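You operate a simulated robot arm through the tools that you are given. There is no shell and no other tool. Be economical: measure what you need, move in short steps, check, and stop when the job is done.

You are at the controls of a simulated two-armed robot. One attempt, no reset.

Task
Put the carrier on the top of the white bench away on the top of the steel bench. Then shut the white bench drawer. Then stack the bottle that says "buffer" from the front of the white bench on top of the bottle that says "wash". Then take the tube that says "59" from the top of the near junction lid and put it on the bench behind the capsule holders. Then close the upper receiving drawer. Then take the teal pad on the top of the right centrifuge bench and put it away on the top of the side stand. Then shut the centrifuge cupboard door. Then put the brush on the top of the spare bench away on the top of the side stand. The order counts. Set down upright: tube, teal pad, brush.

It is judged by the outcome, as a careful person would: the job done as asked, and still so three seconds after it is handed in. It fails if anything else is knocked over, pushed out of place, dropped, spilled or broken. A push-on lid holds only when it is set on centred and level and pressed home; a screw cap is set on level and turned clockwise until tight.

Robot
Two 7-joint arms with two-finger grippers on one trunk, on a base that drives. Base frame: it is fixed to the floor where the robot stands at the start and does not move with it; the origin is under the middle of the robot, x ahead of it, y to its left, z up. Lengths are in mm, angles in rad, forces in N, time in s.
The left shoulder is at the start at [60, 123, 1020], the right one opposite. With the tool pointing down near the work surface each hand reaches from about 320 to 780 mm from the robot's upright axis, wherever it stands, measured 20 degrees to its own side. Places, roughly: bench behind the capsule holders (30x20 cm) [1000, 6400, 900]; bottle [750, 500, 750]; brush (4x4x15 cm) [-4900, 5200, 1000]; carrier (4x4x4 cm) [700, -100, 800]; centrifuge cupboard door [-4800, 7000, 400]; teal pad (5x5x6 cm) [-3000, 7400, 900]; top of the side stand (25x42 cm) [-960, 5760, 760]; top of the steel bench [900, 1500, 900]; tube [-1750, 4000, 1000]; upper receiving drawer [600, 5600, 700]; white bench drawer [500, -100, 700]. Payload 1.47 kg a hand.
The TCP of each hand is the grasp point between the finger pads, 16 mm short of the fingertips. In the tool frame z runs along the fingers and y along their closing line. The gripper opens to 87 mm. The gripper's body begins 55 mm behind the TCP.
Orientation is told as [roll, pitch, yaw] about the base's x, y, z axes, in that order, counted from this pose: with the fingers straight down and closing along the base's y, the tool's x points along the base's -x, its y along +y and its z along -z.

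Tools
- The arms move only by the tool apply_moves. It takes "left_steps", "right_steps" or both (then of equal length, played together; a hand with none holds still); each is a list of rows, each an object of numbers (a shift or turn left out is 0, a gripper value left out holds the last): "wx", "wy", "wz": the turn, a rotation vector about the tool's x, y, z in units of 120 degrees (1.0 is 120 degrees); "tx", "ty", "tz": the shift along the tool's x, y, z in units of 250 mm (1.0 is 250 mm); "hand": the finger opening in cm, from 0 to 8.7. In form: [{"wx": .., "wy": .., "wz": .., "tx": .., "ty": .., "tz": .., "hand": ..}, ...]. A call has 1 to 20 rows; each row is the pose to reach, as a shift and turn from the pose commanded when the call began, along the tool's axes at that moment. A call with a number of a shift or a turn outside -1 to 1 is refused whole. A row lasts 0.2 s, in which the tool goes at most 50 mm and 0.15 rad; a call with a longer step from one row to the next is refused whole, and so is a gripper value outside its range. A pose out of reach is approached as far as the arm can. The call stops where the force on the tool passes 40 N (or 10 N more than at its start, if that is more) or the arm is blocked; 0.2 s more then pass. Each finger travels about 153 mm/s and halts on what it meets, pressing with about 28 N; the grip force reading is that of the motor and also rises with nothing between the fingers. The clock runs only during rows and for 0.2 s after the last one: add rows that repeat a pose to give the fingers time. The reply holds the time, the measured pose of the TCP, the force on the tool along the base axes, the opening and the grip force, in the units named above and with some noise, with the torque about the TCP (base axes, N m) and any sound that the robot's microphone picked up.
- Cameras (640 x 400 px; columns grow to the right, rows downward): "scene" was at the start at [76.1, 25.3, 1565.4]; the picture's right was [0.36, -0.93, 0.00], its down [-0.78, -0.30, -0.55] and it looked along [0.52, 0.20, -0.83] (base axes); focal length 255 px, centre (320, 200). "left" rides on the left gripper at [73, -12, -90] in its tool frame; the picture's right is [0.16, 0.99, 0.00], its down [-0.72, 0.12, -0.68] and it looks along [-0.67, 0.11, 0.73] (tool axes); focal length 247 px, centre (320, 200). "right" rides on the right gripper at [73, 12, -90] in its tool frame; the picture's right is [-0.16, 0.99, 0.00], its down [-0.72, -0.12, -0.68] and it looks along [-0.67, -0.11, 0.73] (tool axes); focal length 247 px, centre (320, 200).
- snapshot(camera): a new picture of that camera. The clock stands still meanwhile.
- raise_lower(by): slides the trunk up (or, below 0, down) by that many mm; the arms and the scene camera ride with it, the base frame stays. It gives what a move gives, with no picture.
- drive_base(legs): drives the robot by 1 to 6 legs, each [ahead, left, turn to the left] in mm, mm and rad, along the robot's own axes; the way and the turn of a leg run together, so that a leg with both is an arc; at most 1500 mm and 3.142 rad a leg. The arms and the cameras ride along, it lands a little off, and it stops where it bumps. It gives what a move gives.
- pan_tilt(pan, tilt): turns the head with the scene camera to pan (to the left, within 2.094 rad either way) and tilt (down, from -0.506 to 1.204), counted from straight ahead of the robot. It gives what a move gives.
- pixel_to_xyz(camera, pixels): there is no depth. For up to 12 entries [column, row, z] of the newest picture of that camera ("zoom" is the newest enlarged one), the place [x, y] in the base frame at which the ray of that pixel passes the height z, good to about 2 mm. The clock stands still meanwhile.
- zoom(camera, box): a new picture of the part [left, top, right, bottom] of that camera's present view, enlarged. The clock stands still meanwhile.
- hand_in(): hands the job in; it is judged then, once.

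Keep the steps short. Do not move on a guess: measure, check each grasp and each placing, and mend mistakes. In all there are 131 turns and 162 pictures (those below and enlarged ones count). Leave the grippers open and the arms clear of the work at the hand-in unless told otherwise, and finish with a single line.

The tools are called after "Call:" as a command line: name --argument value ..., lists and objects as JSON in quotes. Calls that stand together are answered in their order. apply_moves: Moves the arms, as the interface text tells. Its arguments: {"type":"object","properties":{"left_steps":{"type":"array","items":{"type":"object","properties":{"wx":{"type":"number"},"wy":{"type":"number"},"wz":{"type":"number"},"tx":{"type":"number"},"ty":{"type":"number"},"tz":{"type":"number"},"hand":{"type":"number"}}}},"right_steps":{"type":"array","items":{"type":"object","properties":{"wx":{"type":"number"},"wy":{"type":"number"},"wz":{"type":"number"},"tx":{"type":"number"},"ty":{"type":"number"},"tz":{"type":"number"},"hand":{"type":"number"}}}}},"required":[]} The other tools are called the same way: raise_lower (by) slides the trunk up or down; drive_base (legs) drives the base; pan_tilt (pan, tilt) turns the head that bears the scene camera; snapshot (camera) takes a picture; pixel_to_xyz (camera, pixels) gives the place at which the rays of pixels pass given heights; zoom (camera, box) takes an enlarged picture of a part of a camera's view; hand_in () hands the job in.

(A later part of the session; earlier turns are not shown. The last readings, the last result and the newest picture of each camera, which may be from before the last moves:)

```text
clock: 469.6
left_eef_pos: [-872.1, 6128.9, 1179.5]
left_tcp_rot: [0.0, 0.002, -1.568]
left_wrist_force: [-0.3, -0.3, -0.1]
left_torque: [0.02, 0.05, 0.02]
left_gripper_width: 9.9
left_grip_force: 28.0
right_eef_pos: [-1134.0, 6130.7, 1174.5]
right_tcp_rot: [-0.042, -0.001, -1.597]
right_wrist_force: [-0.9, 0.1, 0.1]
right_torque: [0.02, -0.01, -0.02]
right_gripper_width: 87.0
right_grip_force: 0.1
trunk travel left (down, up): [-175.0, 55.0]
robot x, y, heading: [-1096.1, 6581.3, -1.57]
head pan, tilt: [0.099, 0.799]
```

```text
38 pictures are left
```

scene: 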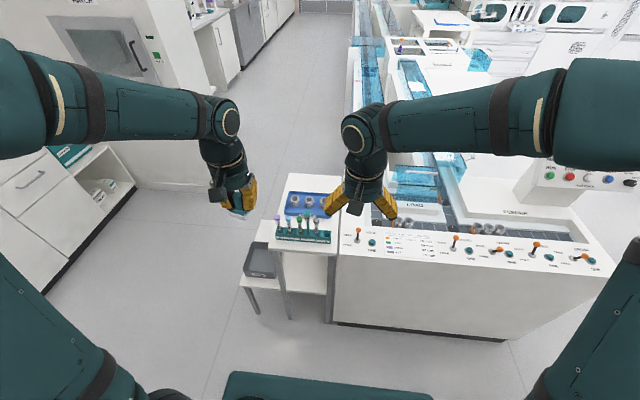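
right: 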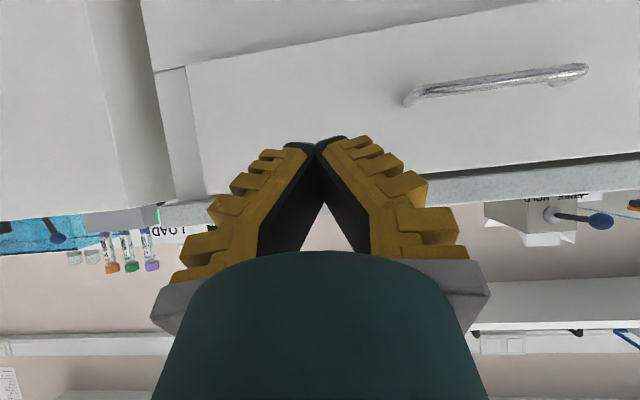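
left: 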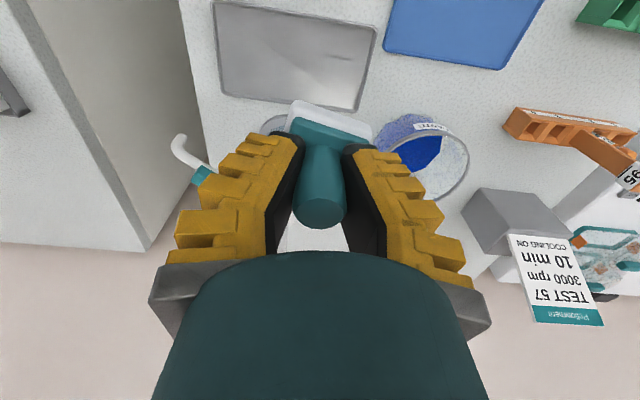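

Call:
zoom --camera "left" --box '[160, 40, 480, 240]'

Call:
zoom --camera "scene" --box '[230, 160, 370, 270]'

Call:
pixel_to_xyz --camera "scene" --pixels '[[270, 249, 760], [336, 254, 760], [288, 173, 760], [345, 178, 760], [312, 184, 760], [285, 212, 760], [330, 217, 760], [272, 235, 760], [332, 242, 760], [285, 190, 760]]'

```text
2.00 times, centred on (320, 140) of left
```

zoom: 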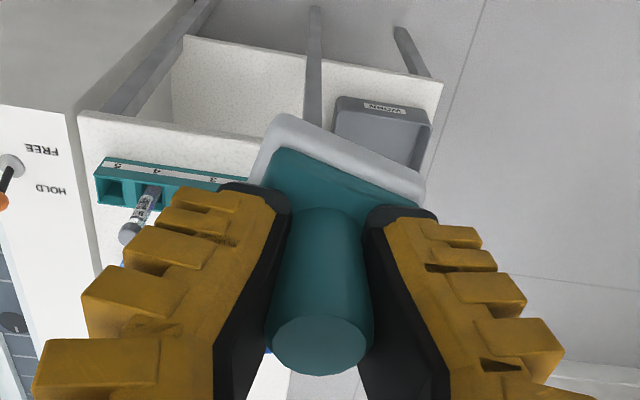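

```text
3.64 times, centred on (300, 215) of scene
```

zoom: 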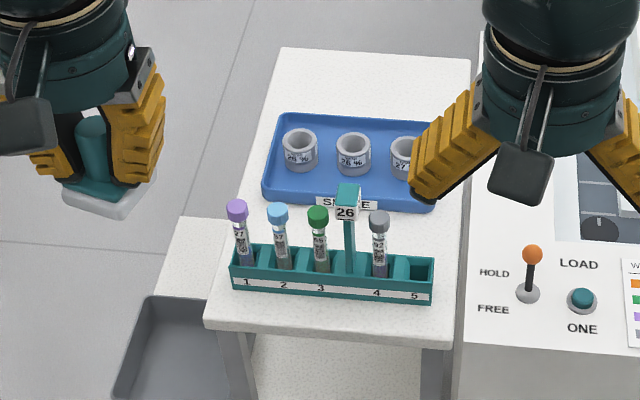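

```text
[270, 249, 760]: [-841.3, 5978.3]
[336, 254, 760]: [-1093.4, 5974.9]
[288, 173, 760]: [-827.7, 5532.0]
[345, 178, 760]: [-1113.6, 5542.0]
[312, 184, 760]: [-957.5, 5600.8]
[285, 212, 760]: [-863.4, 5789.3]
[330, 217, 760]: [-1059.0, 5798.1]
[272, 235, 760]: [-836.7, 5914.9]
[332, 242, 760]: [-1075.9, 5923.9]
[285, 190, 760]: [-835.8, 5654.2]
```

The pad is steady. The free strip on the stand is y≈5545–5650 behind the blue tray; pad goes at about (-885,5598), leaving (-1005,5598) for the brush. Moving the base closer and the hand out over the spot.

Call:
drive_base --legs '[[0, 75, 0], [240, 0, 0]]'

Call:
apply_moves --left_steps '[{"tx": -0.16, "ty": -0.04}, {"tx": -0.32, "ty": -0.09}, {"tx": -0.48, "ty": -0.14}, {"tx": -0.64, "ty": -0.2}, {"tx": -0.8, "ty": -0.26}, {"tx": -0.95, "ty": -0.32}]'

```text
clock: 472.3
left_eef_pos: [-797.6, 5888.5, 1178.2]
left_tcp_rot: [0.0, 0.004, -1.574]
left_wrist_force: [0.2, -0.5, 0.2]
left_torque: [0.04, 0.01, -0.02]
left_gripper_width: 9.7
left_grip_force: 28.2
right_eef_pos: [-1061.3, 5889.6, 1175.6]
right_tcp_rot: [-0.043, -0.001, -1.603]
right_wrist_force: [-0.6, -0.1, 0.2]
right_torque: [0.05, -0.01, -0.04]
right_gripper_width: 87.3
right_grip_force: 0.0
trunk travel left (down, up): [-175.0, 55.0]
robot x, y, heading: [-1013.5, 6347.4, -1.573]
head pan, tilt: [0.099, 0.799]
```

```text
clock: 473.7
left_eef_pos: [-880.4, 5651.8, 1178.3]
left_tcp_rot: [0.003, 0.005, -1.575]
left_wrist_force: [0.7, 0.1, -0.3]
left_torque: [0.05, 0.0, -0.02]
left_gripper_width: 10.1
left_grip_force: 28.0
right_eef_pos: [-1061.5, 5888.6, 1173.1]
right_tcp_rot: [-0.043, 0.0, -1.602]
right_wrist_force: [-0.4, -0.6, 0.7]
right_torque: [0.01, -0.03, 0.0]
right_gripper_width: 86.9
right_grip_force: 0.0
trunk travel left (down, up): [-175.0, 55.0]
robot x, y, heading: [-1016.7, 6345.2, -1.578]
head pan, tilt: [0.099, 0.799]
```

Call:
apply_moves --left_steps '[{"tx": -0.11, "ty": -0.01, "tz": 0.1}, {"tx": -0.213, "ty": -0.02, "tz": 0.22}, {"tx": -0.213, "ty": -0.02, "tz": 0.4}, {"tx": -0.213, "ty": -0.02, "tz": 0.58}, {"tx": -0.213, "ty": -0.02, "tz": 0.76}, {"tx": -0.213, "ty": -0.02, "tz": 0.94}]'

Call:
snapshot --camera "left"

Call:
zoom --camera "scene" --box '[230, 130, 410, 270]'

```text
clock: 475.1
left_eef_pos: [-882.6, 5598.3, 942.6]
left_tcp_rot: [0.0, 0.001, -1.572]
left_wrist_force: [-0.5, -0.6, -0.7]
left_torque: [0.02, -0.02, -0.05]
left_gripper_width: 9.3
left_grip_force: 27.6
right_eef_pos: [-1059.8, 5891.7, 1173.9]
right_tcp_rot: [-0.042, -0.001, -1.602]
right_wrist_force: [0.5, -0.2, -1.2]
right_torque: [-0.01, 0.0, -0.01]
right_gripper_width: 87.0
right_grip_force: 0.1
trunk travel left (down, up): [-175.0, 55.0]
robot x, y, heading: [-1017.1, 6342.5, -1.573]
head pan, tilt: [0.099, 0.799]
```

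```text
35 pictures are left
```

left: 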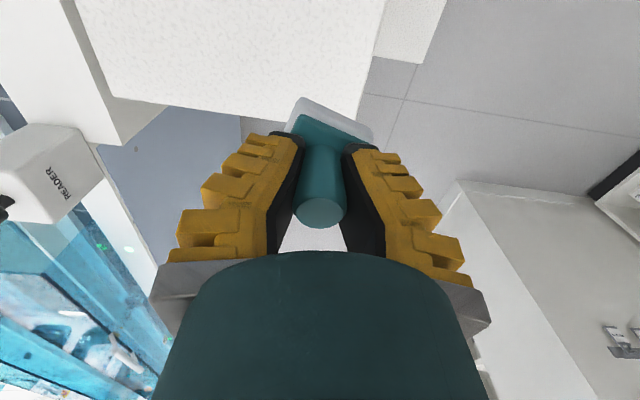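

```text
2.86 times, centred on (320, 200) of scene
```

zoom: 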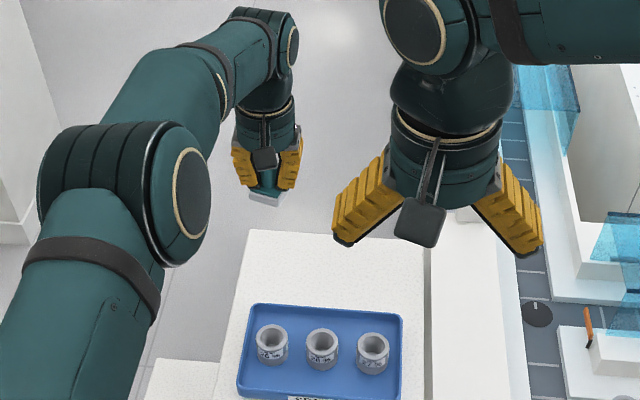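

Call:
pixel_to_xyz --camera "left" --pixels '[[250, 110, 760], [150, 100, 760], [375, 50, 760], [358, 115, 760], [325, 130, 850], [250, 110, 740]]'

Call:
pixel_to_xyz --camera "zoom" --pixels '[[248, 232, 760], [425, 245, 760], [255, 303, 760], [400, 315, 760]]'

```text
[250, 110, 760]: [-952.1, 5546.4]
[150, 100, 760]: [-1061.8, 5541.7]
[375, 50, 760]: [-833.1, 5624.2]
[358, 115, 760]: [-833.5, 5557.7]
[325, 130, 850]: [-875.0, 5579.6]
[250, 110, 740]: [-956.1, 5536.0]
```

```text
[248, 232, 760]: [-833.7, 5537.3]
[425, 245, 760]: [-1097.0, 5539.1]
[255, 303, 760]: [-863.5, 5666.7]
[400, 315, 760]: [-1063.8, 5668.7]
```

Spot fits: the strip spans y 5540–5660 and the pad will be ±36 around 5600. Lowering, slowly at the end.

Call:
apply_moves --left_steps '[{"tx": 0.012, "ty": -0.008, "tz": 0.18}, {"tx": 0.012, "ty": -0.008, "tz": 0.36}, {"tx": 0.012, "ty": -0.008, "tz": 0.46}, {"tx": 0.012, "ty": -0.008, "tz": 0.5}, {"tx": 0.012, "ty": -0.008, "tz": 0.52}, {"tx": 0.012, "ty": -0.008, "tz": 0.532}]'

```text
clock: 476.5
left_eef_pos: [-887.6, 5604.4, 812.6]
left_tcp_rot: [-0.001, 0.001, -1.575]
left_wrist_force: [0.4, 0.0, 0.2]
left_torque: [-0.04, 0.01, 0.04]
left_gripper_width: 9.8
left_grip_force: 28.3
left hand out of reach, approached as far as the arm can: row 6
right_eef_pos: [-1060.3, 5891.0, 1174.2]
right_tcp_rot: [-0.043, -0.001, -1.602]
right_wrist_force: [-0.5, -0.7, 0.5]
right_torque: [0.0, -0.01, -0.03]
right_gripper_width: 86.9
right_grip_force: 0.1
trunk travel left (down, up): [-175.0, 55.0]
robot x, y, heading: [-1020.5, 6346.7, -1.574]
head pan, tilt: [0.099, 0.799]
```

The arm is at its reach limit 5 mm or so above the top. I'll raise the hand 50, lower the trunk 50, then finish the descent with the arm.

Call:
apply_moves --left_steps '[{"tz": -0.1}, {"tz": -0.2}]'

Call:
raise_lower --by -50

Call:
apply_moves --left_steps '[{"tz": 0.012}, {"tz": 0.02}, {"tz": 0.028}, {"tz": 0.036}, {"tz": 0.044}]'

```text
clock: 477.1
left_eef_pos: [-888.8, 5596.7, 860.2]
left_tcp_rot: [-0.001, 0.005, -1.574]
left_wrist_force: [0.0, 0.6, -1.0]
left_torque: [0.0, 0.03, -0.01]
left_gripper_width: 10.0
left_grip_force: 28.2
left hand out of reach, approached as far as the arm can: row 2
right_eef_pos: [-1059.7, 5891.9, 1174.9]
right_tcp_rot: [-0.043, -0.003, -1.602]
right_wrist_force: [0.8, -0.2, -0.1]
right_torque: [-0.02, -0.03, -0.02]
right_gripper_width: 86.9
right_grip_force: 0.0
trunk travel left (down, up): [-175.0, 55.0]
robot x, y, heading: [-1016.3, 6350.5, -1.574]
head pan, tilt: [0.099, 0.799]
```

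```text
clock: 478.0
left_eef_pos: [-888.3, 5598.0, 809.9]
left_tcp_rot: [-0.001, 0.006, -1.574]
left_wrist_force: [0.3, 0.2, -0.5]
left_torque: [0.03, 0.02, 0.02]
left_gripper_width: 9.7
left_grip_force: 28.1
right_eef_pos: [-1061.3, 5891.5, 1124.7]
right_tcp_rot: [-0.044, -0.001, -1.603]
right_wrist_force: [-0.3, 0.4, -0.8]
right_torque: [-0.02, 0.01, -0.02]
right_gripper_width: 87.2
right_grip_force: 0.1
trunk travel left (down, up): [-125.0, 105.0]
robot x, y, heading: [-1015.4, 6343.2, -1.575]
head pan, tilt: [0.099, 0.799]
```

```text
clock: 479.2
left_eef_pos: [-888.5, 5597.8, 805.9]
left_tcp_rot: [0.001, -0.007, -1.573]
left_wrist_force: [0.4, 3.3, 37.7]
left_torque: [-0.36, -0.02, 0.0]
left_gripper_width: 10.8
left_grip_force: 28.0
right_eef_pos: [-1061.2, 5894.4, 1126.6]
right_tcp_rot: [-0.041, -0.004, -1.603]
right_wrist_force: [0.3, -0.3, 0.5]
right_torque: [0.03, -0.04, 0.02]
right_gripper_width: 87.2
right_grip_force: 0.0
trunk travel left (down, up): [-125.0, 105.0]
robot x, y, heading: [-1019.8, 6345.1, -1.574]
head pan, tilt: [0.099, 0.799]
```

Firm contact at z 806. Ease off, open, and rise.

Call:
apply_moves --left_steps '[{"tz": -0.022}, {"tz": -0.022, "hand": 2}, {"tz": -0.022, "hand": 3.5}, {"tz": -0.022, "hand": 5}, {"tz": -0.022, "hand": 5}, {"tz": -0.1, "hand": 5}, {"tz": -0.25, "hand": 5}, {"tz": -0.4, "hand": 5}, {"tz": -0.58, "hand": 5}, {"tz": -0.76, "hand": 5}]'

Call:
snapshot --camera "left"

```text
clock: 481.4
left_eef_pos: [-887.7, 5588.3, 991.0]
left_tcp_rot: [0.0, 0.005, -1.573]
left_wrist_force: [0.7, 0.0, -0.1]
left_torque: [0.01, 0.03, 0.01]
left_gripper_width: 55.3
left_grip_force: 4.2
left hand out of reach, approached as far as the arm can: row 7, 8, 9, 10
right_eef_pos: [-1060.3, 5892.4, 1125.6]
right_tcp_rot: [-0.044, 0.0, -1.601]
right_wrist_force: [1.0, 0.4, -0.7]
right_torque: [0.03, 0.03, 0.01]
right_gripper_width: 87.2
right_grip_force: 0.0
trunk travel left (down, up): [-125.0, 105.0]
robot x, y, heading: [-1014.3, 6344.6, -1.578]
head pan, tilt: [0.099, 0.799]
```

```text
33 pictures are left
```

left: 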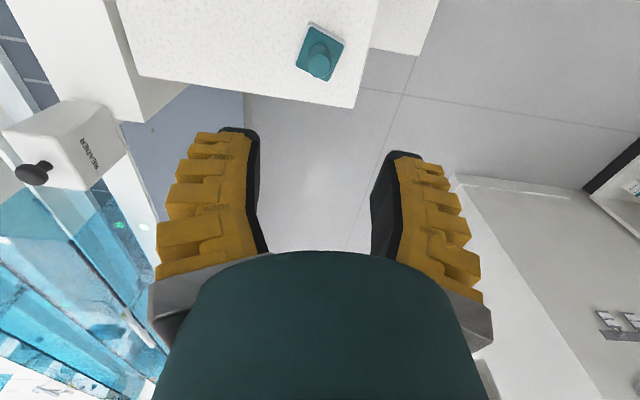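

The pad stands upright on the stand. I'll raise the trunk and draw the left arm back.

Call:
raise_lower --by 50

Call:
apply_moves --left_steps '[{"tz": -0.1}, {"tx": 0.1, "tz": -0.22}, {"tx": 0.25, "tz": -0.35}, {"tx": 0.42, "tz": -0.4}, {"tx": 0.6, "tz": -0.45}, {"tx": 0.75, "tz": -0.5, "ty": 0.05}, {"tx": 0.9, "tz": -0.55, "ty": 0.1}]'

Call:
drive_base --legs '[[-260, 0, 0], [0, -1400, 0], [0, -1400, 0]]'

```text
clock: 482.3
left_eef_pos: [-886.8, 5588.2, 1037.6]
left_tcp_rot: [0.001, 0.007, -1.574]
left_wrist_force: [-0.4, -0.2, -0.4]
left_torque: [0.0, 0.01, 0.02]
left_gripper_width: 55.0
left_grip_force: 4.2
right_eef_pos: [-1059.9, 5890.0, 1175.3]
right_tcp_rot: [-0.043, 0.0, -1.603]
right_wrist_force: [0.0, 0.1, 0.4]
right_torque: [0.01, -0.02, -0.01]
right_gripper_width: 86.9
right_grip_force: 0.0
trunk travel left (down, up): [-175.0, 55.0]
robot x, y, heading: [-1015.1, 6345.1, -1.575]
head pan, tilt: [0.099, 0.799]
```

```text
clock: 483.9
left_eef_pos: [-876.1, 5632.1, 1231.7]
left_tcp_rot: [-0.001, 0.007, -1.573]
left_wrist_force: [-0.4, 0.1, 0.4]
left_torque: [-0.01, 0.01, 0.02]
left_gripper_width: 55.2
left_grip_force: 3.4
left hand out of reach, approached as far as the arm can: row 2, 3, 4, 5, 6, 7
right_eef_pos: [-1060.1, 5891.8, 1174.5]
right_tcp_rot: [-0.044, -0.001, -1.602]
right_wrist_force: [0.5, 1.2, -0.9]
right_torque: [-0.01, 0.0, 0.01]
right_gripper_width: 87.0
right_grip_force: 0.0
trunk travel left (down, up): [-175.0, 55.0]
robot x, y, heading: [-1020.1, 6348.3, -1.572]
head pan, tilt: [0.099, 0.799]
```

```text
clock: 509.8
left_eef_pos: [-3691.4, 5952.6, 1232.1]
left_tcp_rot: [0.002, 0.006, -1.605]
left_wrist_force: [-0.1, 0.2, 0.0]
left_torque: [-0.04, 0.02, 0.0]
left_gripper_width: 55.2
left_grip_force: 3.6
right_eef_pos: [-3866.5, 6217.6, 1173.9]
right_tcp_rot: [-0.044, -0.002, -1.633]
right_wrist_force: [-0.3, 0.6, 0.2]
right_torque: [-0.04, 0.04, 0.04]
right_gripper_width: 86.8
right_grip_force: 0.0
trunk travel left (down, up): [-175.0, 55.0]
robot x, y, heading: [-3810.3, 6668.7, -1.606]
head pan, tilt: [0.099, 0.799]
```

Call:
apply_moves --left_steps '[{"tx": 0.12}, {"tx": 0.28}, {"tx": 0.44}, {"tx": 0.6}, {"tx": 0.76}, {"tx": 0.92}, {"tx": 1.0}]'

Call:
pan_tilt --pan -1.85 --tilt 0.6

Call:
snapshot --camera "scene"

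```text
clock: 511.4
left_eef_pos: [-3685.2, 5996.2, 1328.1]
left_tcp_rot: [-0.001, 0.009, -1.608]
left_wrist_force: [0.6, 0.7, -0.2]
left_torque: [0.01, 0.05, 0.01]
left_gripper_width: 55.1
left_grip_force: 3.9
left hand out of reach, approached as far as the arm can: row 1, 2, 3, 4, 5, 6, 7
right_eef_pos: [-3864.4, 6219.2, 1174.7]
right_tcp_rot: [-0.045, -0.003, -1.633]
right_wrist_force: [0.2, 0.1, -0.2]
right_torque: [0.02, 0.03, 0.0]
right_gripper_width: 86.8
right_grip_force: 0.0
trunk travel left (down, up): [-175.0, 55.0]
robot x, y, heading: [-3807.1, 6669.4, -1.603]
head pan, tilt: [0.099, 0.799]
```

```text
clock: 513.3
left_eef_pos: [-3687.2, 5993.9, 1328.3]
left_tcp_rot: [0.0, 0.009, -1.608]
left_wrist_force: [-0.1, 0.5, 0.4]
left_torque: [0.01, -0.01, -0.02]
left_gripper_width: 55.3
left_grip_force: 3.4
right_eef_pos: [-3866.2, 6217.2, 1174.6]
right_tcp_rot: [-0.044, -0.002, -1.633]
right_wrist_force: [-0.1, 0.8, -0.3]
right_torque: [0.01, -0.01, -0.01]
right_gripper_width: 86.8
right_grip_force: 0.1
trunk travel left (down, up): [-175.0, 55.0]
robot x, y, heading: [-3809.1, 6667.6, -1.611]
head pan, tilt: [-1.85, 0.6]
```

```text
32 pictures are left
```

scene: 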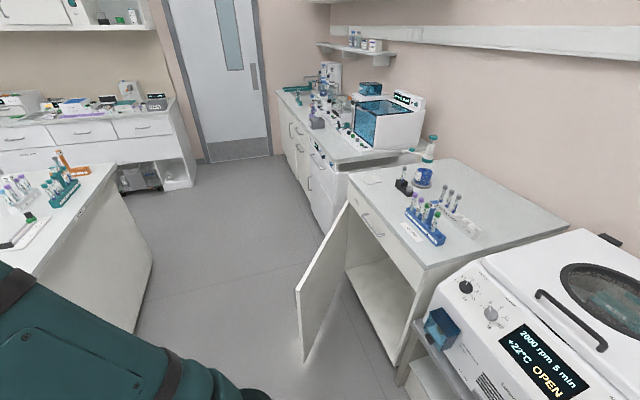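

Call:
pixel_to_xyz --camera "scene" --pixels '[[303, 360, 60], [296, 290, 700], [348, 200, 700], [350, 268, 60], [392, 365, 60], [417, 270, 850], [345, 175, 900], [326, 230, 0]]'

Call:
zoom --camera "scene" --box '[270, 170, 450, 390]'

Call:
apply_moves --left_steps '[{"ty": 0.12, "tz": 0.05}, {"ty": 0.24, "tz": 0.1}, {"ty": 0.36, "tz": 0.15}, {"tx": 0.1, "ty": 0.48, "tz": 0.2}, {"tx": 0.2, "ty": 0.55, "tz": 0.25}, {"tx": 0.3, "ty": 0.6, "tz": 0.25}]'

```text
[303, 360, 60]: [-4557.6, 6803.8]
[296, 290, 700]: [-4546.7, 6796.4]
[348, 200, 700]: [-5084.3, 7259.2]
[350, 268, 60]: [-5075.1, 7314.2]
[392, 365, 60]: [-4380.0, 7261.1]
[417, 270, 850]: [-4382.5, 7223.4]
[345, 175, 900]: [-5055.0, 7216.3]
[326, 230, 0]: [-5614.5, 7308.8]
```

```text
1.82 times, centred on (360, 280) of scene
```

zoom: 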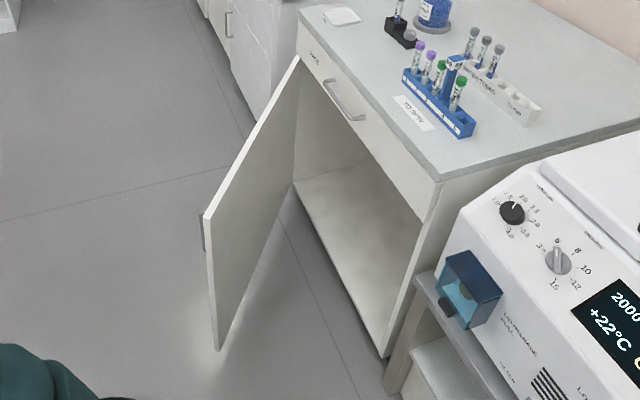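

```text
clock: 514.7
left_eef_pos: [-3537.9, 6063.7, 1263.3]
left_tcp_rot: [-0.001, 0.006, -1.608]
left_wrist_force: [0.9, -0.6, 0.7]
left_torque: [-0.02, 0.03, -0.06]
left_gripper_width: 55.3
left_grip_force: 3.2
right_eef_pos: [-3866.1, 6216.9, 1175.7]
right_tcp_rot: [-0.045, -0.003, -1.632]
right_wrist_force: [-0.7, 0.5, 0.2]
right_torque: [-0.03, 0.03, 0.01]
right_gripper_width: 87.3
right_grip_force: 0.0
trunk travel left (down, up): [-175.0, 55.0]
robot x, y, heading: [-3810.7, 6668.8, -1.606]
head pan, tilt: [-1.85, 0.6]
```

The door: hinge ≈(-5080,7262), free edge ≈(-4550,6800), z 60–700, about 41° open. I'll check the island's edge before driving there.

Call:
pixel_to_xyz --camera "scene" --pixels '[[151, 265, 0], [130, 335, 0], [117, 165, 900], [40, 245, 900], [70, 195, 900]]'

Call:
zoom --camera "scene" --box '[0, 130, 160, 260]'

```text
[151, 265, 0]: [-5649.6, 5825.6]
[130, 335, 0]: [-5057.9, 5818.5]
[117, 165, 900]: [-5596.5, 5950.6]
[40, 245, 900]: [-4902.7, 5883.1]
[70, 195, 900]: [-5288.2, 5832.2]
```

```text
3.08 times, centred on (80, 195) of scene
```

zoom: 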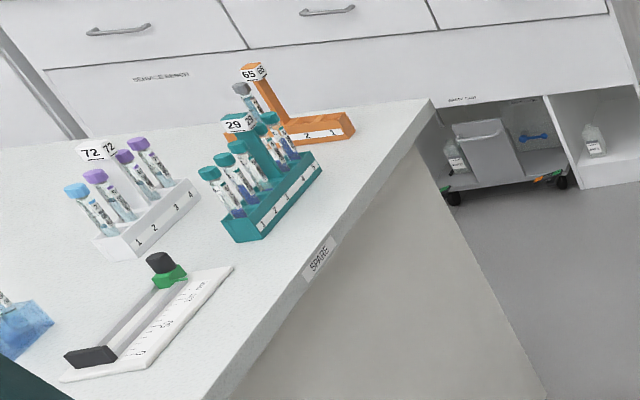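

Island face is at y≈5820 (top edge ≈5950), so y≈6350 is a good place to turn. Driving to (-4650,6350) and turning to face +y.

Call:
drive_base --legs '[[310, 0, 0.035], [0, -850, 0], [0, 0, 3.14]]'

Call:
pan_tilt --pan 0.0 --tilt 0.85

Call:
snapshot --camera "scene"

```text
clock: 531.3
left_eef_pos: [-4915.9, 6969.4, 1262.4]
left_tcp_rot: [0.003, 0.006, 1.547]
left_wrist_force: [0.1, 0.0, 0.5]
left_torque: [-0.02, -0.01, 0.01]
left_gripper_width: 55.3
left_grip_force: 3.6
right_eef_pos: [-4586.6, 6818.1, 1175.4]
right_tcp_rot: [-0.045, -0.001, 1.518]
right_wrist_force: [-0.1, -0.7, 0.3]
right_torque: [-0.02, 0.03, 0.01]
right_gripper_width: 87.2
right_grip_force: 0.0
trunk travel left (down, up): [-175.0, 55.0]
robot x, y, heading: [-4634.2, 6364.2, 1.548]
head pan, tilt: [-1.85, 0.6]
```

```text
clock: 533.1
left_eef_pos: [-4915.9, 6968.2, 1264.0]
left_tcp_rot: [0.001, 0.007, 1.546]
left_wrist_force: [-0.5, -0.2, -0.5]
left_torque: [0.02, -0.01, -0.01]
left_gripper_width: 55.1
left_grip_force: 3.7
right_eef_pos: [-4585.3, 6817.3, 1175.0]
right_tcp_rot: [-0.042, -0.003, 1.518]
right_wrist_force: [-1.9, -0.3, -0.1]
right_torque: [0.03, -0.03, 0.04]
right_gripper_width: 86.8
right_grip_force: 0.0
trunk travel left (down, up): [-175.0, 55.0]
robot x, y, heading: [-4636.1, 6362.2, 1.547]
head pan, tilt: [0.0, 0.85]
```

```text
29 pictures are left
```

scene: 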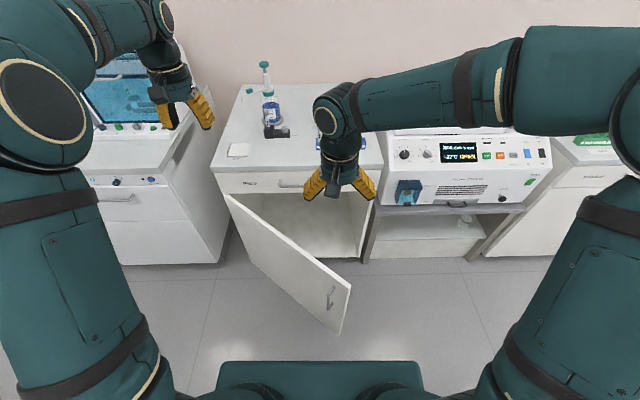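

Clear view of the door. I'll strafe left 90, lower the trunk 120, and tilt the right hand (closed) forward as before.

Call:
drive_base --legs '[[0, 90, 0.02]]'

Call:
raise_lower --by -120

Call:
apply_moves --right_steps '[{"wx": -0.003, "wy": -0.0625, "tz": 0.1, "hand": 0}, {"wx": -0.005, "wy": -0.125, "tz": 0.2, "hand": 0}, {"wx": -0.008, "wy": -0.1875, "tz": 0.3, "hand": 0}, {"wx": -0.01, "wy": -0.25, "tz": 0.4, "hand": 0}, {"wx": -0.013, "wy": -0.3125, "tz": 0.5, "hand": 0}, {"wx": -0.015, "wy": -0.375, "tz": 0.6, "hand": 0}, {"wx": -0.018, "wy": -0.4375, "tz": 0.7, "hand": 0}, {"wx": -0.02, "wy": -0.5, "tz": 0.8, "hand": 0}]'

```text
clock: 534.6
left_eef_pos: [-5016.1, 6964.5, 1262.1]
left_tcp_rot: [-0.002, 0.007, 1.563]
left_wrist_force: [-0.3, -1.2, 0.8]
left_torque: [0.02, -0.01, -0.01]
left_gripper_width: 55.2
left_grip_force: 3.8
right_eef_pos: [-4684.4, 6820.8, 1174.5]
right_tcp_rot: [-0.044, -0.001, 1.537]
right_wrist_force: [0.6, 0.6, -0.6]
right_torque: [0.0, -0.03, 0.0]
right_gripper_width: 87.0
right_grip_force: 0.1
trunk travel left (down, up): [-175.0, 55.0]
robot x, y, heading: [-4726.6, 6367.3, 1.564]
head pan, tilt: [0.0, 0.85]
```

```text
clock: 536.1
left_eef_pos: [-5018.3, 6965.5, 1142.8]
left_tcp_rot: [0.001, 0.006, 1.564]
left_wrist_force: [0.2, 0.7, -0.7]
left_torque: [0.01, -0.01, 0.01]
left_gripper_width: 55.0
left_grip_force: 3.9
right_eef_pos: [-4685.1, 6819.0, 1054.8]
right_tcp_rot: [-0.044, -0.001, 1.538]
right_wrist_force: [-0.7, 0.9, 0.0]
right_torque: [0.0, -0.03, 0.02]
right_gripper_width: 87.0
right_grip_force: 0.0
trunk travel left (down, up): [-55.0, 175.0]
robot x, y, heading: [-4724.2, 6362.8, 1.563]
head pan, tilt: [0.0, 0.85]
```

```text
clock: 537.9
left_eef_pos: [-5016.1, 6964.6, 1142.8]
left_tcp_rot: [0.002, 0.008, 1.563]
left_wrist_force: [-0.1, -0.3, -0.6]
left_torque: [-0.04, 0.0, -0.03]
left_gripper_width: 55.4
left_grip_force: 3.1
right_eef_pos: [-4677.8, 6819.8, 853.7]
right_tcp_rot: [-0.013, -1.049, 1.568]
right_wrist_force: [-0.1, 1.2, 0.0]
right_torque: [0.02, 0.03, -0.02]
right_gripper_width: 0.0
right_grip_force: 27.7
trunk travel left (down, up): [-55.0, 175.0]
robot x, y, heading: [-4728.0, 6366.1, 1.562]
head pan, tilt: [0.0, 0.85]
```

Now straight down to z≈612 in front of the door.

Call:
apply_moves --right_steps '[{"tx": 0.142, "tz": 0.08}, {"tx": 0.283, "tz": 0.159}, {"tx": 0.425, "tz": 0.239}, {"tx": 0.567, "tz": 0.319}, {"tx": 0.708, "tz": 0.398}, {"tx": 0.84, "tz": 0.472}]'

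Call:
snapshot --camera "right"

```text
clock: 539.3
left_eef_pos: [-5017.0, 6965.9, 1142.2]
left_tcp_rot: [0.0, 0.008, 1.563]
left_wrist_force: [-0.5, -0.3, 0.9]
left_torque: [0.01, -0.02, -0.02]
left_gripper_width: 55.4
left_grip_force: 4.6
right_eef_pos: [-4674.2, 6817.2, 612.2]
right_tcp_rot: [-0.016, -1.048, 1.569]
right_wrist_force: [-0.2, 0.5, -0.1]
right_torque: [-0.02, -0.02, -0.02]
right_gripper_width: 0.0
right_grip_force: 28.3
trunk travel left (down, up): [-55.0, 175.0]
robot x, y, heading: [-4729.8, 6365.4, 1.567]
head pan, tilt: [0.0, 0.85]
```

```text
28 pictures are left
```

right: 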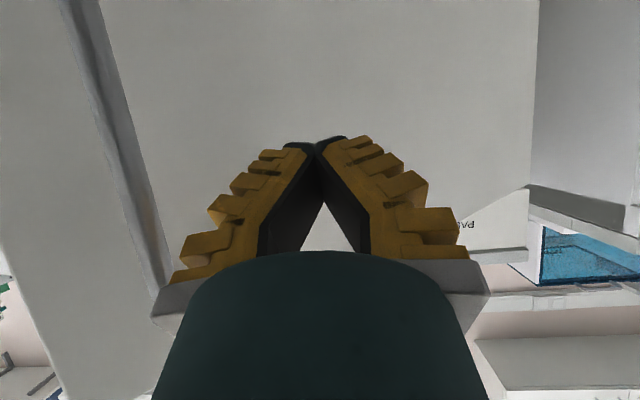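

The fingertips face the door's outer side. Pushing forward 245 mm with the arm.

Call:
apply_moves --right_steps '[{"tx": -0.049, "tz": 0.087}, {"tx": -0.098, "tz": 0.174}, {"tx": -0.147, "tz": 0.262}, {"tx": -0.196, "tz": 0.349}, {"tx": -0.245, "tz": 0.436}, {"tx": -0.294, "tz": 0.523}, {"tx": -0.343, "tz": 0.61}, {"tx": -0.392, "tz": 0.698}, {"tx": -0.441, "tz": 0.785}, {"tx": -0.48, "tz": 0.855}]'

Call:
snapshot --camera "scene"

```text
clock: 541.5
left_eef_pos: [-5017.1, 6965.9, 1142.9]
left_tcp_rot: [0.002, 0.006, 1.565]
left_wrist_force: [-0.6, -0.6, -0.3]
left_torque: [0.02, 0.0, 0.01]
left_gripper_width: 55.5
left_grip_force: 3.4
right_eef_pos: [-4669.3, 7063.4, 612.2]
right_tcp_rot: [-0.017, -1.048, 1.573]
right_wrist_force: [0.0, 0.0, 0.2]
right_torque: [0.02, 0.0, 0.02]
right_gripper_width: 0.0
right_grip_force: 27.9
trunk travel left (down, up): [-55.0, 175.0]
robot x, y, heading: [-4729.6, 6365.0, 1.564]
head pan, tilt: [0.0, 0.85]
```

```text
27 pictures are left
```

scene: 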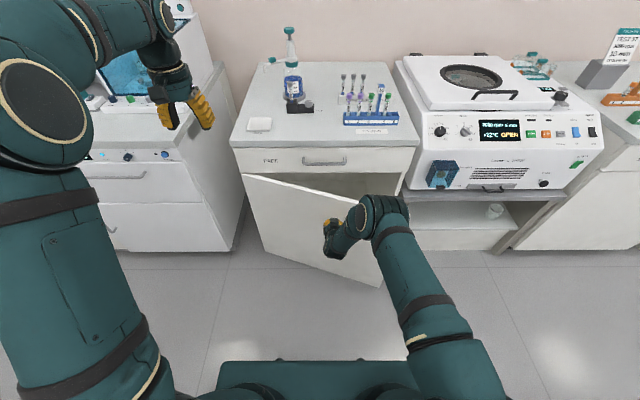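

The door is about 20° open now. I'll drive the base forward 140 to continue, then finish with the arm under force control.

Call:
drive_base --legs '[[140, 0, 0]]'

Call:
apply_moves --right_steps '[{"tx": -0.02, "tz": 0.035}, {"tx": -0.039, "tz": 0.07}, {"tx": -0.053, "tz": 0.094}, {"tx": -0.067, "tz": 0.119}, {"tx": -0.08, "tz": 0.143}, {"tx": -0.094, "tz": 0.167}, {"tx": -0.108, "tz": 0.192}]'

Call:
snapshot --camera "scene"

```text
clock: 542.8
left_eef_pos: [-5015.6, 7106.5, 1141.7]
left_tcp_rot: [0.002, 0.008, 1.563]
left_wrist_force: [0.3, 0.9, -0.7]
left_torque: [-0.02, -0.02, 0.0]
left_gripper_width: 55.4
left_grip_force: 3.6
right_eef_pos: [-4668.7, 7202.2, 610.2]
right_tcp_rot: [-0.019, -1.047, 1.572]
right_wrist_force: [0.0, 1.3, 0.4]
right_torque: [0.02, -0.01, 0.01]
right_gripper_width: 0.0
right_grip_force: 28.2
trunk travel left (down, up): [-55.0, 175.0]
robot x, y, heading: [-4727.6, 6503.3, 1.562]
head pan, tilt: [0.0, 0.85]
```

```text
clock: 543.5
left_eef_pos: [-5015.5, 7102.6, 1143.7]
left_tcp_rot: [0.002, 0.007, 1.563]
left_wrist_force: [-0.2, 0.0, -0.8]
left_torque: [0.02, 0.01, -0.01]
left_gripper_width: 55.6
left_grip_force: 4.2
right_eef_pos: [-4667.2, 7216.3, 608.4]
right_tcp_rot: [-0.015, -1.039, 1.572]
right_wrist_force: [1.3, -15.0, 9.9]
right_torque: [0.42, 0.06, 0.02]
right_gripper_width: 6.0
right_grip_force: 27.3
trunk travel left (down, up): [-55.0, 175.0]
robot x, y, heading: [-4724.5, 6504.4, 1.558]
head pan, tilt: [0.0, 0.85]
stopped in row 3 (right hand): the force on the tool passed its limit at 50 N (the readings are from after the stop); the commanded pose is now the measured one
```

```text
26 pictures are left
```

scene: 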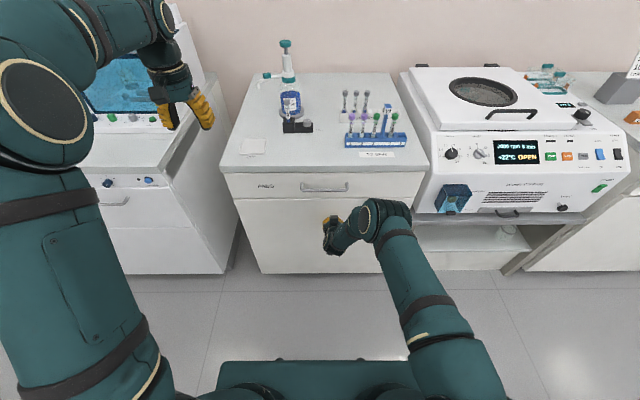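

The door is shut against its stop. Back off, raise, un-tilt and lift the trunk again.

Call:
apply_moves --right_steps '[{"tx": 0.074, "tz": -0.131}, {"tx": 0.147, "tz": -0.262}, {"tx": 0.22, "tz": -0.392}, {"tx": 0.294, "tz": -0.523}, {"tx": 0.154, "tz": -0.601}, {"tx": 0.014, "tz": -0.68}, {"tx": -0.126, "tz": -0.758}, {"tx": -0.266, "tz": -0.836}, {"tx": -0.406, "tz": -0.915}, {"tx": -0.543, "tz": -0.993}, {"wy": 0.0625, "tx": -0.543, "tz": -0.993}, {"wy": 0.125, "tx": -0.543, "tz": -0.993}, {"wy": 0.1875, "tx": -0.543, "tz": -0.993}, {"wy": 0.25, "tx": -0.543, "tz": -0.993}, {"wy": 0.3125, "tx": -0.543, "tz": -0.993}, {"wy": 0.375, "tx": -0.543, "tz": -0.993}, {"wy": 0.4375, "tx": -0.543, "tz": -0.993}, {"wy": 0.496, "tx": -0.543, "tz": -0.993, "hand": 8.7}]'

Call:
raise_lower --by 120

Call:
apply_moves --right_steps '[{"tz": -0.15}, {"tz": -0.3}, {"tz": -0.45}, {"tz": -0.6}, {"tz": -0.75}, {"tz": -0.85}]' --left_steps '[{"tx": 0.1}, {"tx": 0.25}, {"tx": 0.4, "tz": 0.05}, {"tx": 0.55, "tz": 0.1}, {"tx": 0.7, "tz": 0.15}, {"tx": 0.8, "tz": 0.2}]'

```text
clock: 547.3
left_eef_pos: [-5015.2, 7103.8, 1141.7]
left_tcp_rot: [0.0, 0.009, 1.563]
left_wrist_force: [-0.6, 0.1, -0.7]
left_torque: [-0.02, 0.0, -0.03]
left_gripper_width: 55.0
left_grip_force: 3.6
right_eef_pos: [-4670.8, 7073.9, 851.1]
right_tcp_rot: [-0.006, 0.004, 1.556]
right_wrist_force: [-0.3, -0.3, -0.8]
right_torque: [-0.01, 0.04, 0.0]
right_gripper_width: 86.9
right_grip_force: 0.1
trunk travel left (down, up): [-55.0, 175.0]
robot x, y, heading: [-4728.5, 6503.3, 1.56]
head pan, tilt: [0.0, 0.85]
```

```text
clock: 548.8
left_eef_pos: [-5013.2, 7105.6, 1262.8]
left_tcp_rot: [0.004, 0.008, 1.563]
left_wrist_force: [0.5, 0.8, -0.2]
left_torque: [-0.01, 0.05, -0.01]
left_gripper_width: 55.2
left_grip_force: 4.1
right_eef_pos: [-4670.8, 7074.1, 970.4]
right_tcp_rot: [-0.009, 0.002, 1.557]
right_wrist_force: [0.2, 0.0, -0.7]
right_torque: [-0.02, 0.01, -0.02]
right_gripper_width: 87.1
right_grip_force: 0.0
trunk travel left (down, up): [-175.0, 55.0]
robot x, y, heading: [-4725.4, 6502.3, 1.558]
head pan, tilt: [0.0, 0.85]
```

```text
clock: 550.2
left_eef_pos: [-5018.3, 6902.0, 1213.8]
left_tcp_rot: [0.002, 0.006, 1.563]
left_wrist_force: [-0.6, 0.6, 0.7]
left_torque: [0.0, -0.04, 0.02]
left_gripper_width: 55.4
left_grip_force: 3.9
right_eef_pos: [-4673.9, 7072.5, 1184.0]
right_tcp_rot: [-0.008, -0.001, 1.557]
right_wrist_force: [0.5, 0.4, 0.6]
right_torque: [0.04, 0.02, -0.01]
right_gripper_width: 87.1
right_grip_force: 0.0
trunk travel left (down, up): [-175.0, 55.0]
robot x, y, heading: [-4725.0, 6501.6, 1.559]
head pan, tilt: [0.0, 0.85]
```

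Door closed and both arms are normal again. Now for the brush: turn to face the island (spare bench) and look.

Call:
drive_base --legs '[[-60, 0, 0], [0, 0, -3.13]]'

Call:
pan_tilt --pan 0.0 --tilt 0.55

Call:
snapshot --camera "scene"

```text
clock: 558.6
left_eef_pos: [-4444.2, 6039.5, 1214.5]
left_tcp_rot: [0.002, 0.009, -1.594]
left_wrist_force: [-1.0, -0.1, 0.1]
left_torque: [0.01, -0.01, -0.04]
left_gripper_width: 55.3
left_grip_force: 4.2
right_eef_pos: [-4790.5, 5874.9, 1183.1]
right_tcp_rot: [-0.008, 0.001, -1.603]
right_wrist_force: [0.1, 0.4, -0.5]
right_torque: [0.04, 0.03, -0.03]
right_gripper_width: 86.8
right_grip_force: 0.1
trunk travel left (down, up): [-175.0, 55.0]
robot x, y, heading: [-4725.1, 6444.6, -1.596]
head pan, tilt: [0.0, 0.85]
```

```text
clock: 559.4
left_eef_pos: [-4443.1, 6039.6, 1212.9]
left_tcp_rot: [0.002, 0.009, -1.595]
left_wrist_force: [-0.3, 0.9, -0.4]
left_torque: [0.02, 0.01, 0.02]
left_gripper_width: 55.3
left_grip_force: 4.5
right_eef_pos: [-4790.5, 5875.1, 1183.2]
right_tcp_rot: [-0.009, 0.001, -1.601]
right_wrist_force: [-1.0, 0.4, -0.8]
right_torque: [0.02, -0.02, 0.0]
right_gripper_width: 87.1
right_grip_force: 0.0
trunk travel left (down, up): [-175.0, 55.0]
robot x, y, heading: [-4731.5, 6443.0, -1.6]
head pan, tilt: [0.0, 0.55]
```

```text
25 pictures are left
```

scene: 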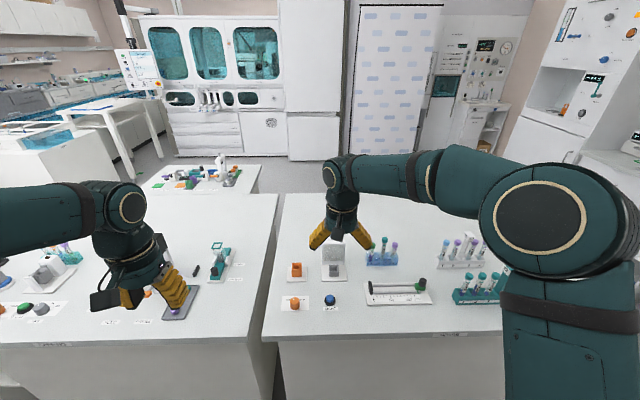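

Call:
zoom --camera "scene" --box '[260, 180, 520, 340]'

Call:
pixel_to_xyz --camera "scene" --pixels '[[380, 338, 900], [262, 340, 900], [284, 194, 900], [275, 194, 900], [440, 197, 900], [335, 272, 900], [296, 275, 900], [330, 300, 900]]'

Call:
snapshot --camera "right"

```text
2.46 times, centred on (390, 260) of scene
```

zoom: 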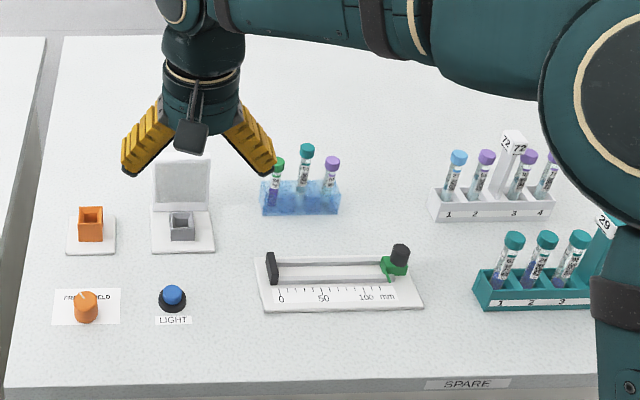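

```text
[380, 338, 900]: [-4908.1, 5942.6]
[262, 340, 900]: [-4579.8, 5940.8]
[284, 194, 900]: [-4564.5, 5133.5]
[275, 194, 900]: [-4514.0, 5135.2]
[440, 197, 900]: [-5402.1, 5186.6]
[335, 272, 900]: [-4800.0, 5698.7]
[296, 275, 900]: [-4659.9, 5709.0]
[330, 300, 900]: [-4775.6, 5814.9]
```

```text
23 pictures are left
```

right: 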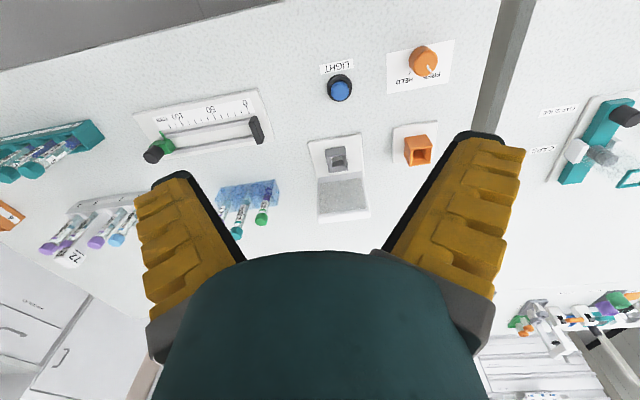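

The brush's place is near the spare bench's far (south) edge, hidden behind my arm, so I must approach from the south. I'll go round via the corridor between the island and the conveyor.

Call:
drive_base --legs '[[-60, 0, 0.03], [0, 1450, 0], [0, 330, 0], [1400, 0, 0], [450, 0, 0]]'

Call:
pan_tilt --pan -1.5 --tilt 0.5

Call:
snapshot --camera "scene"

```text
clock: 584.9
left_eef_pos: [-2664.2, 4258.5, 1214.6]
left_tcp_rot: [0.002, 0.008, -1.592]
left_wrist_force: [0.5, 1.0, -0.3]
left_torque: [0.01, -0.03, -0.05]
left_gripper_width: 55.5
left_grip_force: 4.0
right_eef_pos: [-3010.3, 4089.6, 1182.3]
right_tcp_rot: [-0.008, 0.002, -1.595]
right_wrist_force: [0.5, -0.4, -0.6]
right_torque: [0.0, 0.03, -0.02]
right_gripper_width: 87.0
right_grip_force: 0.1
trunk travel left (down, up): [-175.0, 55.0]
robot x, y, heading: [-2953.6, 4658.7, -1.589]
head pan, tilt: [0.0, 0.55]
```

```text
clock: 586.5
left_eef_pos: [-2663.6, 4257.2, 1214.6]
left_tcp_rot: [0.002, 0.007, -1.59]
left_wrist_force: [0.2, 0.0, 0.5]
left_torque: [0.05, -0.01, -0.03]
left_gripper_width: 55.4
left_grip_force: 3.3
right_eef_pos: [-3010.1, 4091.4, 1182.1]
right_tcp_rot: [-0.007, 0.001, -1.594]
right_wrist_force: [0.1, -0.2, -0.5]
right_torque: [-0.03, -0.03, -0.01]
right_gripper_width: 87.2
right_grip_force: 0.2
trunk travel left (down, up): [-175.0, 55.0]
robot x, y, heading: [-2949.5, 4662.8, -1.59]
head pan, tilt: [-1.499, 0.499]
```

```text
22 pictures are left
```

scene: 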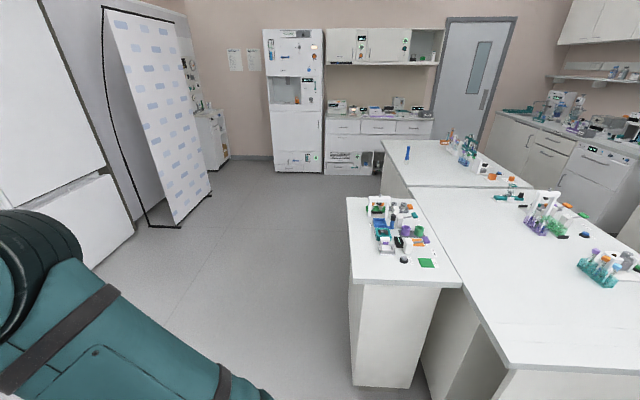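

Call:
pixel_to_xyz --camera "scene" --pixels '[[354, 383, 0], [410, 387, 0], [353, 280, 900], [347, 200, 900], [407, 160, 900], [383, 141, 900], [410, 187, 900], [150, 227, 0], [212, 190, 0], [135, 235, 0], [355, 290, 0]]'

Call:
zoom --camera "scene" --box '[360, 120, 480, 200]'

```text
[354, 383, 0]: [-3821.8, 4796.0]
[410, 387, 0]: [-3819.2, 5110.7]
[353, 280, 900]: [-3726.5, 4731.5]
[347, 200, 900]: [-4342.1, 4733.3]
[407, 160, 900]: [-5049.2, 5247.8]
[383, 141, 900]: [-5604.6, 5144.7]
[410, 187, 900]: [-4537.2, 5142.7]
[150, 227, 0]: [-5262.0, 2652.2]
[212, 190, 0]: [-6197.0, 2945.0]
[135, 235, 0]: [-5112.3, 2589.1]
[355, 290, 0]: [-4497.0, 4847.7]
```

```text
5.00 times, centred on (420, 160) of scene
```

zoom: 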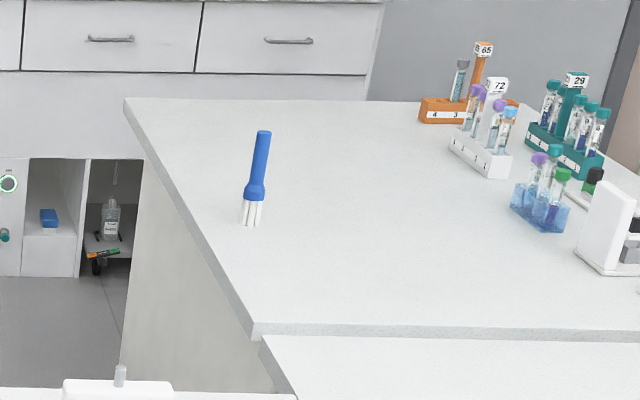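

The brush is a blue-handled one standing near (-5040,5245) by the spare bench's south edge. I'll drive round the small bench to the south side and face +y.

Call:
drive_base --legs '[[330, 0, 0.02], [0, -1450, 0], [0, -700, 0], [0, 0, 3.14]]'

Call:
pan_tilt --pan 0.0 --tilt 0.6

Call:
snapshot --camera "scene"

```text
clock: 614.9
left_eef_pos: [-5425.9, 4686.6, 1214.6]
left_tcp_rot: [0.002, 0.008, 1.592]
left_wrist_force: [0.5, -0.4, 0.7]
left_torque: [0.01, 0.01, 0.01]
left_gripper_width: 55.3
left_grip_force: 3.4
right_eef_pos: [-5087.4, 4867.3, 1183.3]
right_tcp_rot: [-0.01, 0.0, 1.589]
right_wrist_force: [0.6, 1.4, -1.0]
right_torque: [0.02, -0.01, 0.0]
right_gripper_width: 87.0
right_grip_force: 0.1
trunk travel left (down, up): [-175.0, 55.0]
robot x, y, heading: [-5124.1, 4295.8, 1.593]
head pan, tilt: [-1.499, 0.499]
```

```text
clock: 616.5
left_eef_pos: [-5426.7, 4685.6, 1214.1]
left_tcp_rot: [0.003, 0.008, 1.595]
left_wrist_force: [0.6, -0.4, 0.2]
left_torque: [-0.01, 0.01, -0.01]
left_gripper_width: 55.3
left_grip_force: 3.6
right_eef_pos: [-5087.1, 4867.1, 1182.2]
right_tcp_rot: [-0.008, 0.001, 1.589]
right_wrist_force: [0.3, 0.2, 0.3]
right_torque: [-0.01, -0.01, 0.0]
right_gripper_width: 87.2
right_grip_force: 0.1
trunk travel left (down, up): [-175.0, 55.0]
robot x, y, heading: [-5128.6, 4295.6, 1.593]
head pan, tilt: [0.0, 0.6]
```

```text
20 pictures are left
```

scene: 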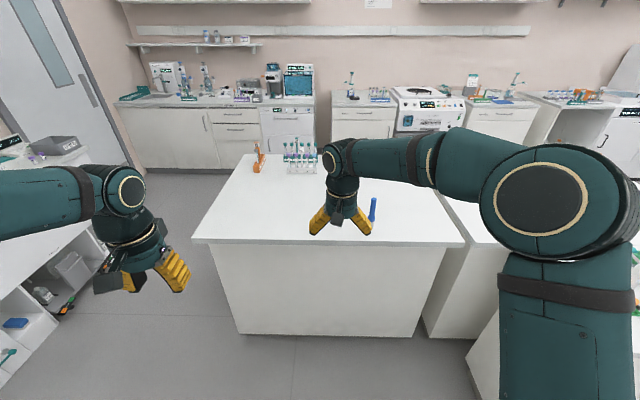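

Call:
pixel_to_xyz --camera "scene" --pixels '[[371, 221, 900], [374, 199, 1050], [300, 243, 900], [300, 335, 0]]'

Call:
apply_moves --right_steps '[{"tx": 0.15, "tz": -0.1}, {"tx": 0.3, "tz": -0.2}, {"tx": 0.45, "tz": -0.25}]'

Call:
drive_base --legs '[[400, 0, -0.02]]'

Call:
pan_tilt --pan -0.1 --tilt 0.85

Call:
snapshot --camera "right"

Call:
snapshot --camera "scene"

```text
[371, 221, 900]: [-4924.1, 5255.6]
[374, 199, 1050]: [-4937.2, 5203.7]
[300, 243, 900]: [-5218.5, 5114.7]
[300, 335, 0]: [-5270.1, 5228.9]
```

```text
clock: 617.2
left_eef_pos: [-5426.0, 4684.8, 1215.0]
left_tcp_rot: [0.0, 0.007, 1.593]
left_wrist_force: [-0.2, 0.1, 0.0]
left_torque: [0.02, 0.01, 0.02]
left_gripper_width: 55.4
left_grip_force: 4.0
right_eef_pos: [-5087.0, 4753.4, 1243.6]
right_tcp_rot: [-0.008, -0.003, 1.588]
right_wrist_force: [0.7, 0.9, 1.3]
right_torque: [0.02, -0.02, 0.02]
right_gripper_width: 87.1
right_grip_force: 0.0
trunk travel left (down, up): [-175.0, 55.0]
robot x, y, heading: [-5120.8, 4298.4, 1.597]
head pan, tilt: [0.0, 0.6]
```

```text
clock: 619.7
left_eef_pos: [-5425.9, 5088.5, 1214.1]
left_tcp_rot: [0.003, 0.01, 1.58]
left_wrist_force: [0.2, -0.2, 0.4]
left_torque: [0.0, 0.02, -0.03]
left_gripper_width: 55.4
left_grip_force: 4.0
right_eef_pos: [-5085.6, 5151.7, 1243.9]
right_tcp_rot: [-0.009, 0.0, 1.573]
right_wrist_force: [-0.1, 0.5, 0.3]
right_torque: [-0.04, 0.02, -0.02]
right_gripper_width: 86.9
right_grip_force: 0.0
trunk travel left (down, up): [-175.0, 55.0]
robot x, y, heading: [-5129.6, 4693.0, 1.579]
head pan, tilt: [0.0, 0.6]
```

```text
clock: 620.5
left_eef_pos: [-5424.9, 5087.5, 1214.9]
left_tcp_rot: [0.001, 0.006, 1.581]
left_wrist_force: [-0.5, 0.0, -0.6]
left_torque: [0.0, -0.01, 0.03]
left_gripper_width: 55.3
left_grip_force: 3.4
right_eef_pos: [-5085.0, 5149.9, 1242.6]
right_tcp_rot: [-0.011, 0.001, 1.573]
right_wrist_force: [-0.1, -0.7, -0.1]
right_torque: [0.0, -0.02, 0.02]
right_gripper_width: 87.0
right_grip_force: 0.0
trunk travel left (down, up): [-175.0, 55.0]
robot x, y, heading: [-5128.9, 4695.6, 1.577]
head pan, tilt: [-0.099, 0.85]
```

```text
19 pictures are left
```

right: 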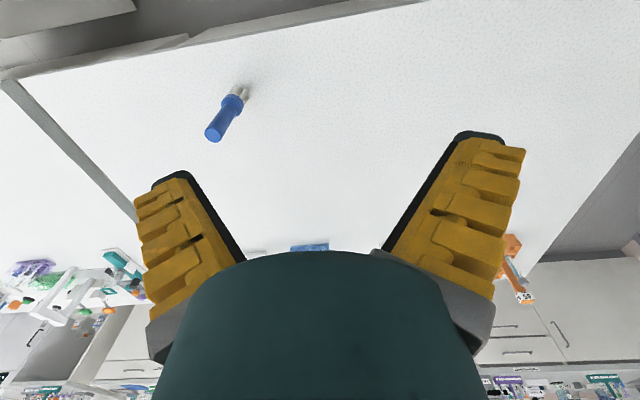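

```text
18 pictures are left
```

scene: 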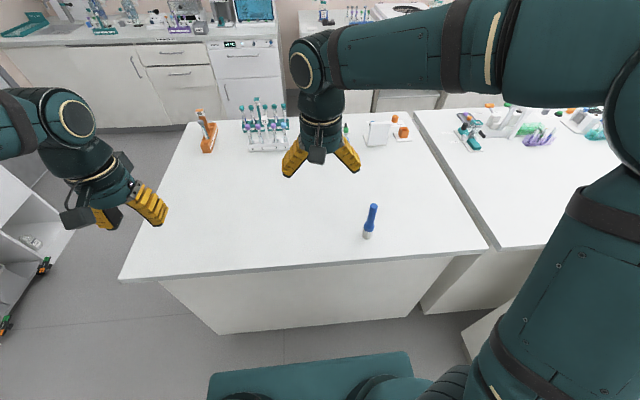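

Call:
pixel_to_xyz --camera "right" --pixels '[[213, 134, 1000], [213, 134, 1030], [213, 134, 1060], [242, 92, 880], [242, 92, 900]]'

Call:
pixel_to_xyz --camera "scene" --pixels '[[373.5, 205, 1000], [373.5, 205, 1030], [373.5, 205, 1060], [367, 236, 880], [367, 236, 900]]'

```text
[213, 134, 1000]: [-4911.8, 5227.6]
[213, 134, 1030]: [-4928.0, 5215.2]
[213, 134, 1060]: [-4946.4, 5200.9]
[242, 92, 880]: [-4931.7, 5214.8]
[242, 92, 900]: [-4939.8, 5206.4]
```

```text
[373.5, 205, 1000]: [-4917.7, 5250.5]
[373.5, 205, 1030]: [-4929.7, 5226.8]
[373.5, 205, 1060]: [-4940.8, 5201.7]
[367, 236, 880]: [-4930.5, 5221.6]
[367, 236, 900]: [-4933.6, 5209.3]
```

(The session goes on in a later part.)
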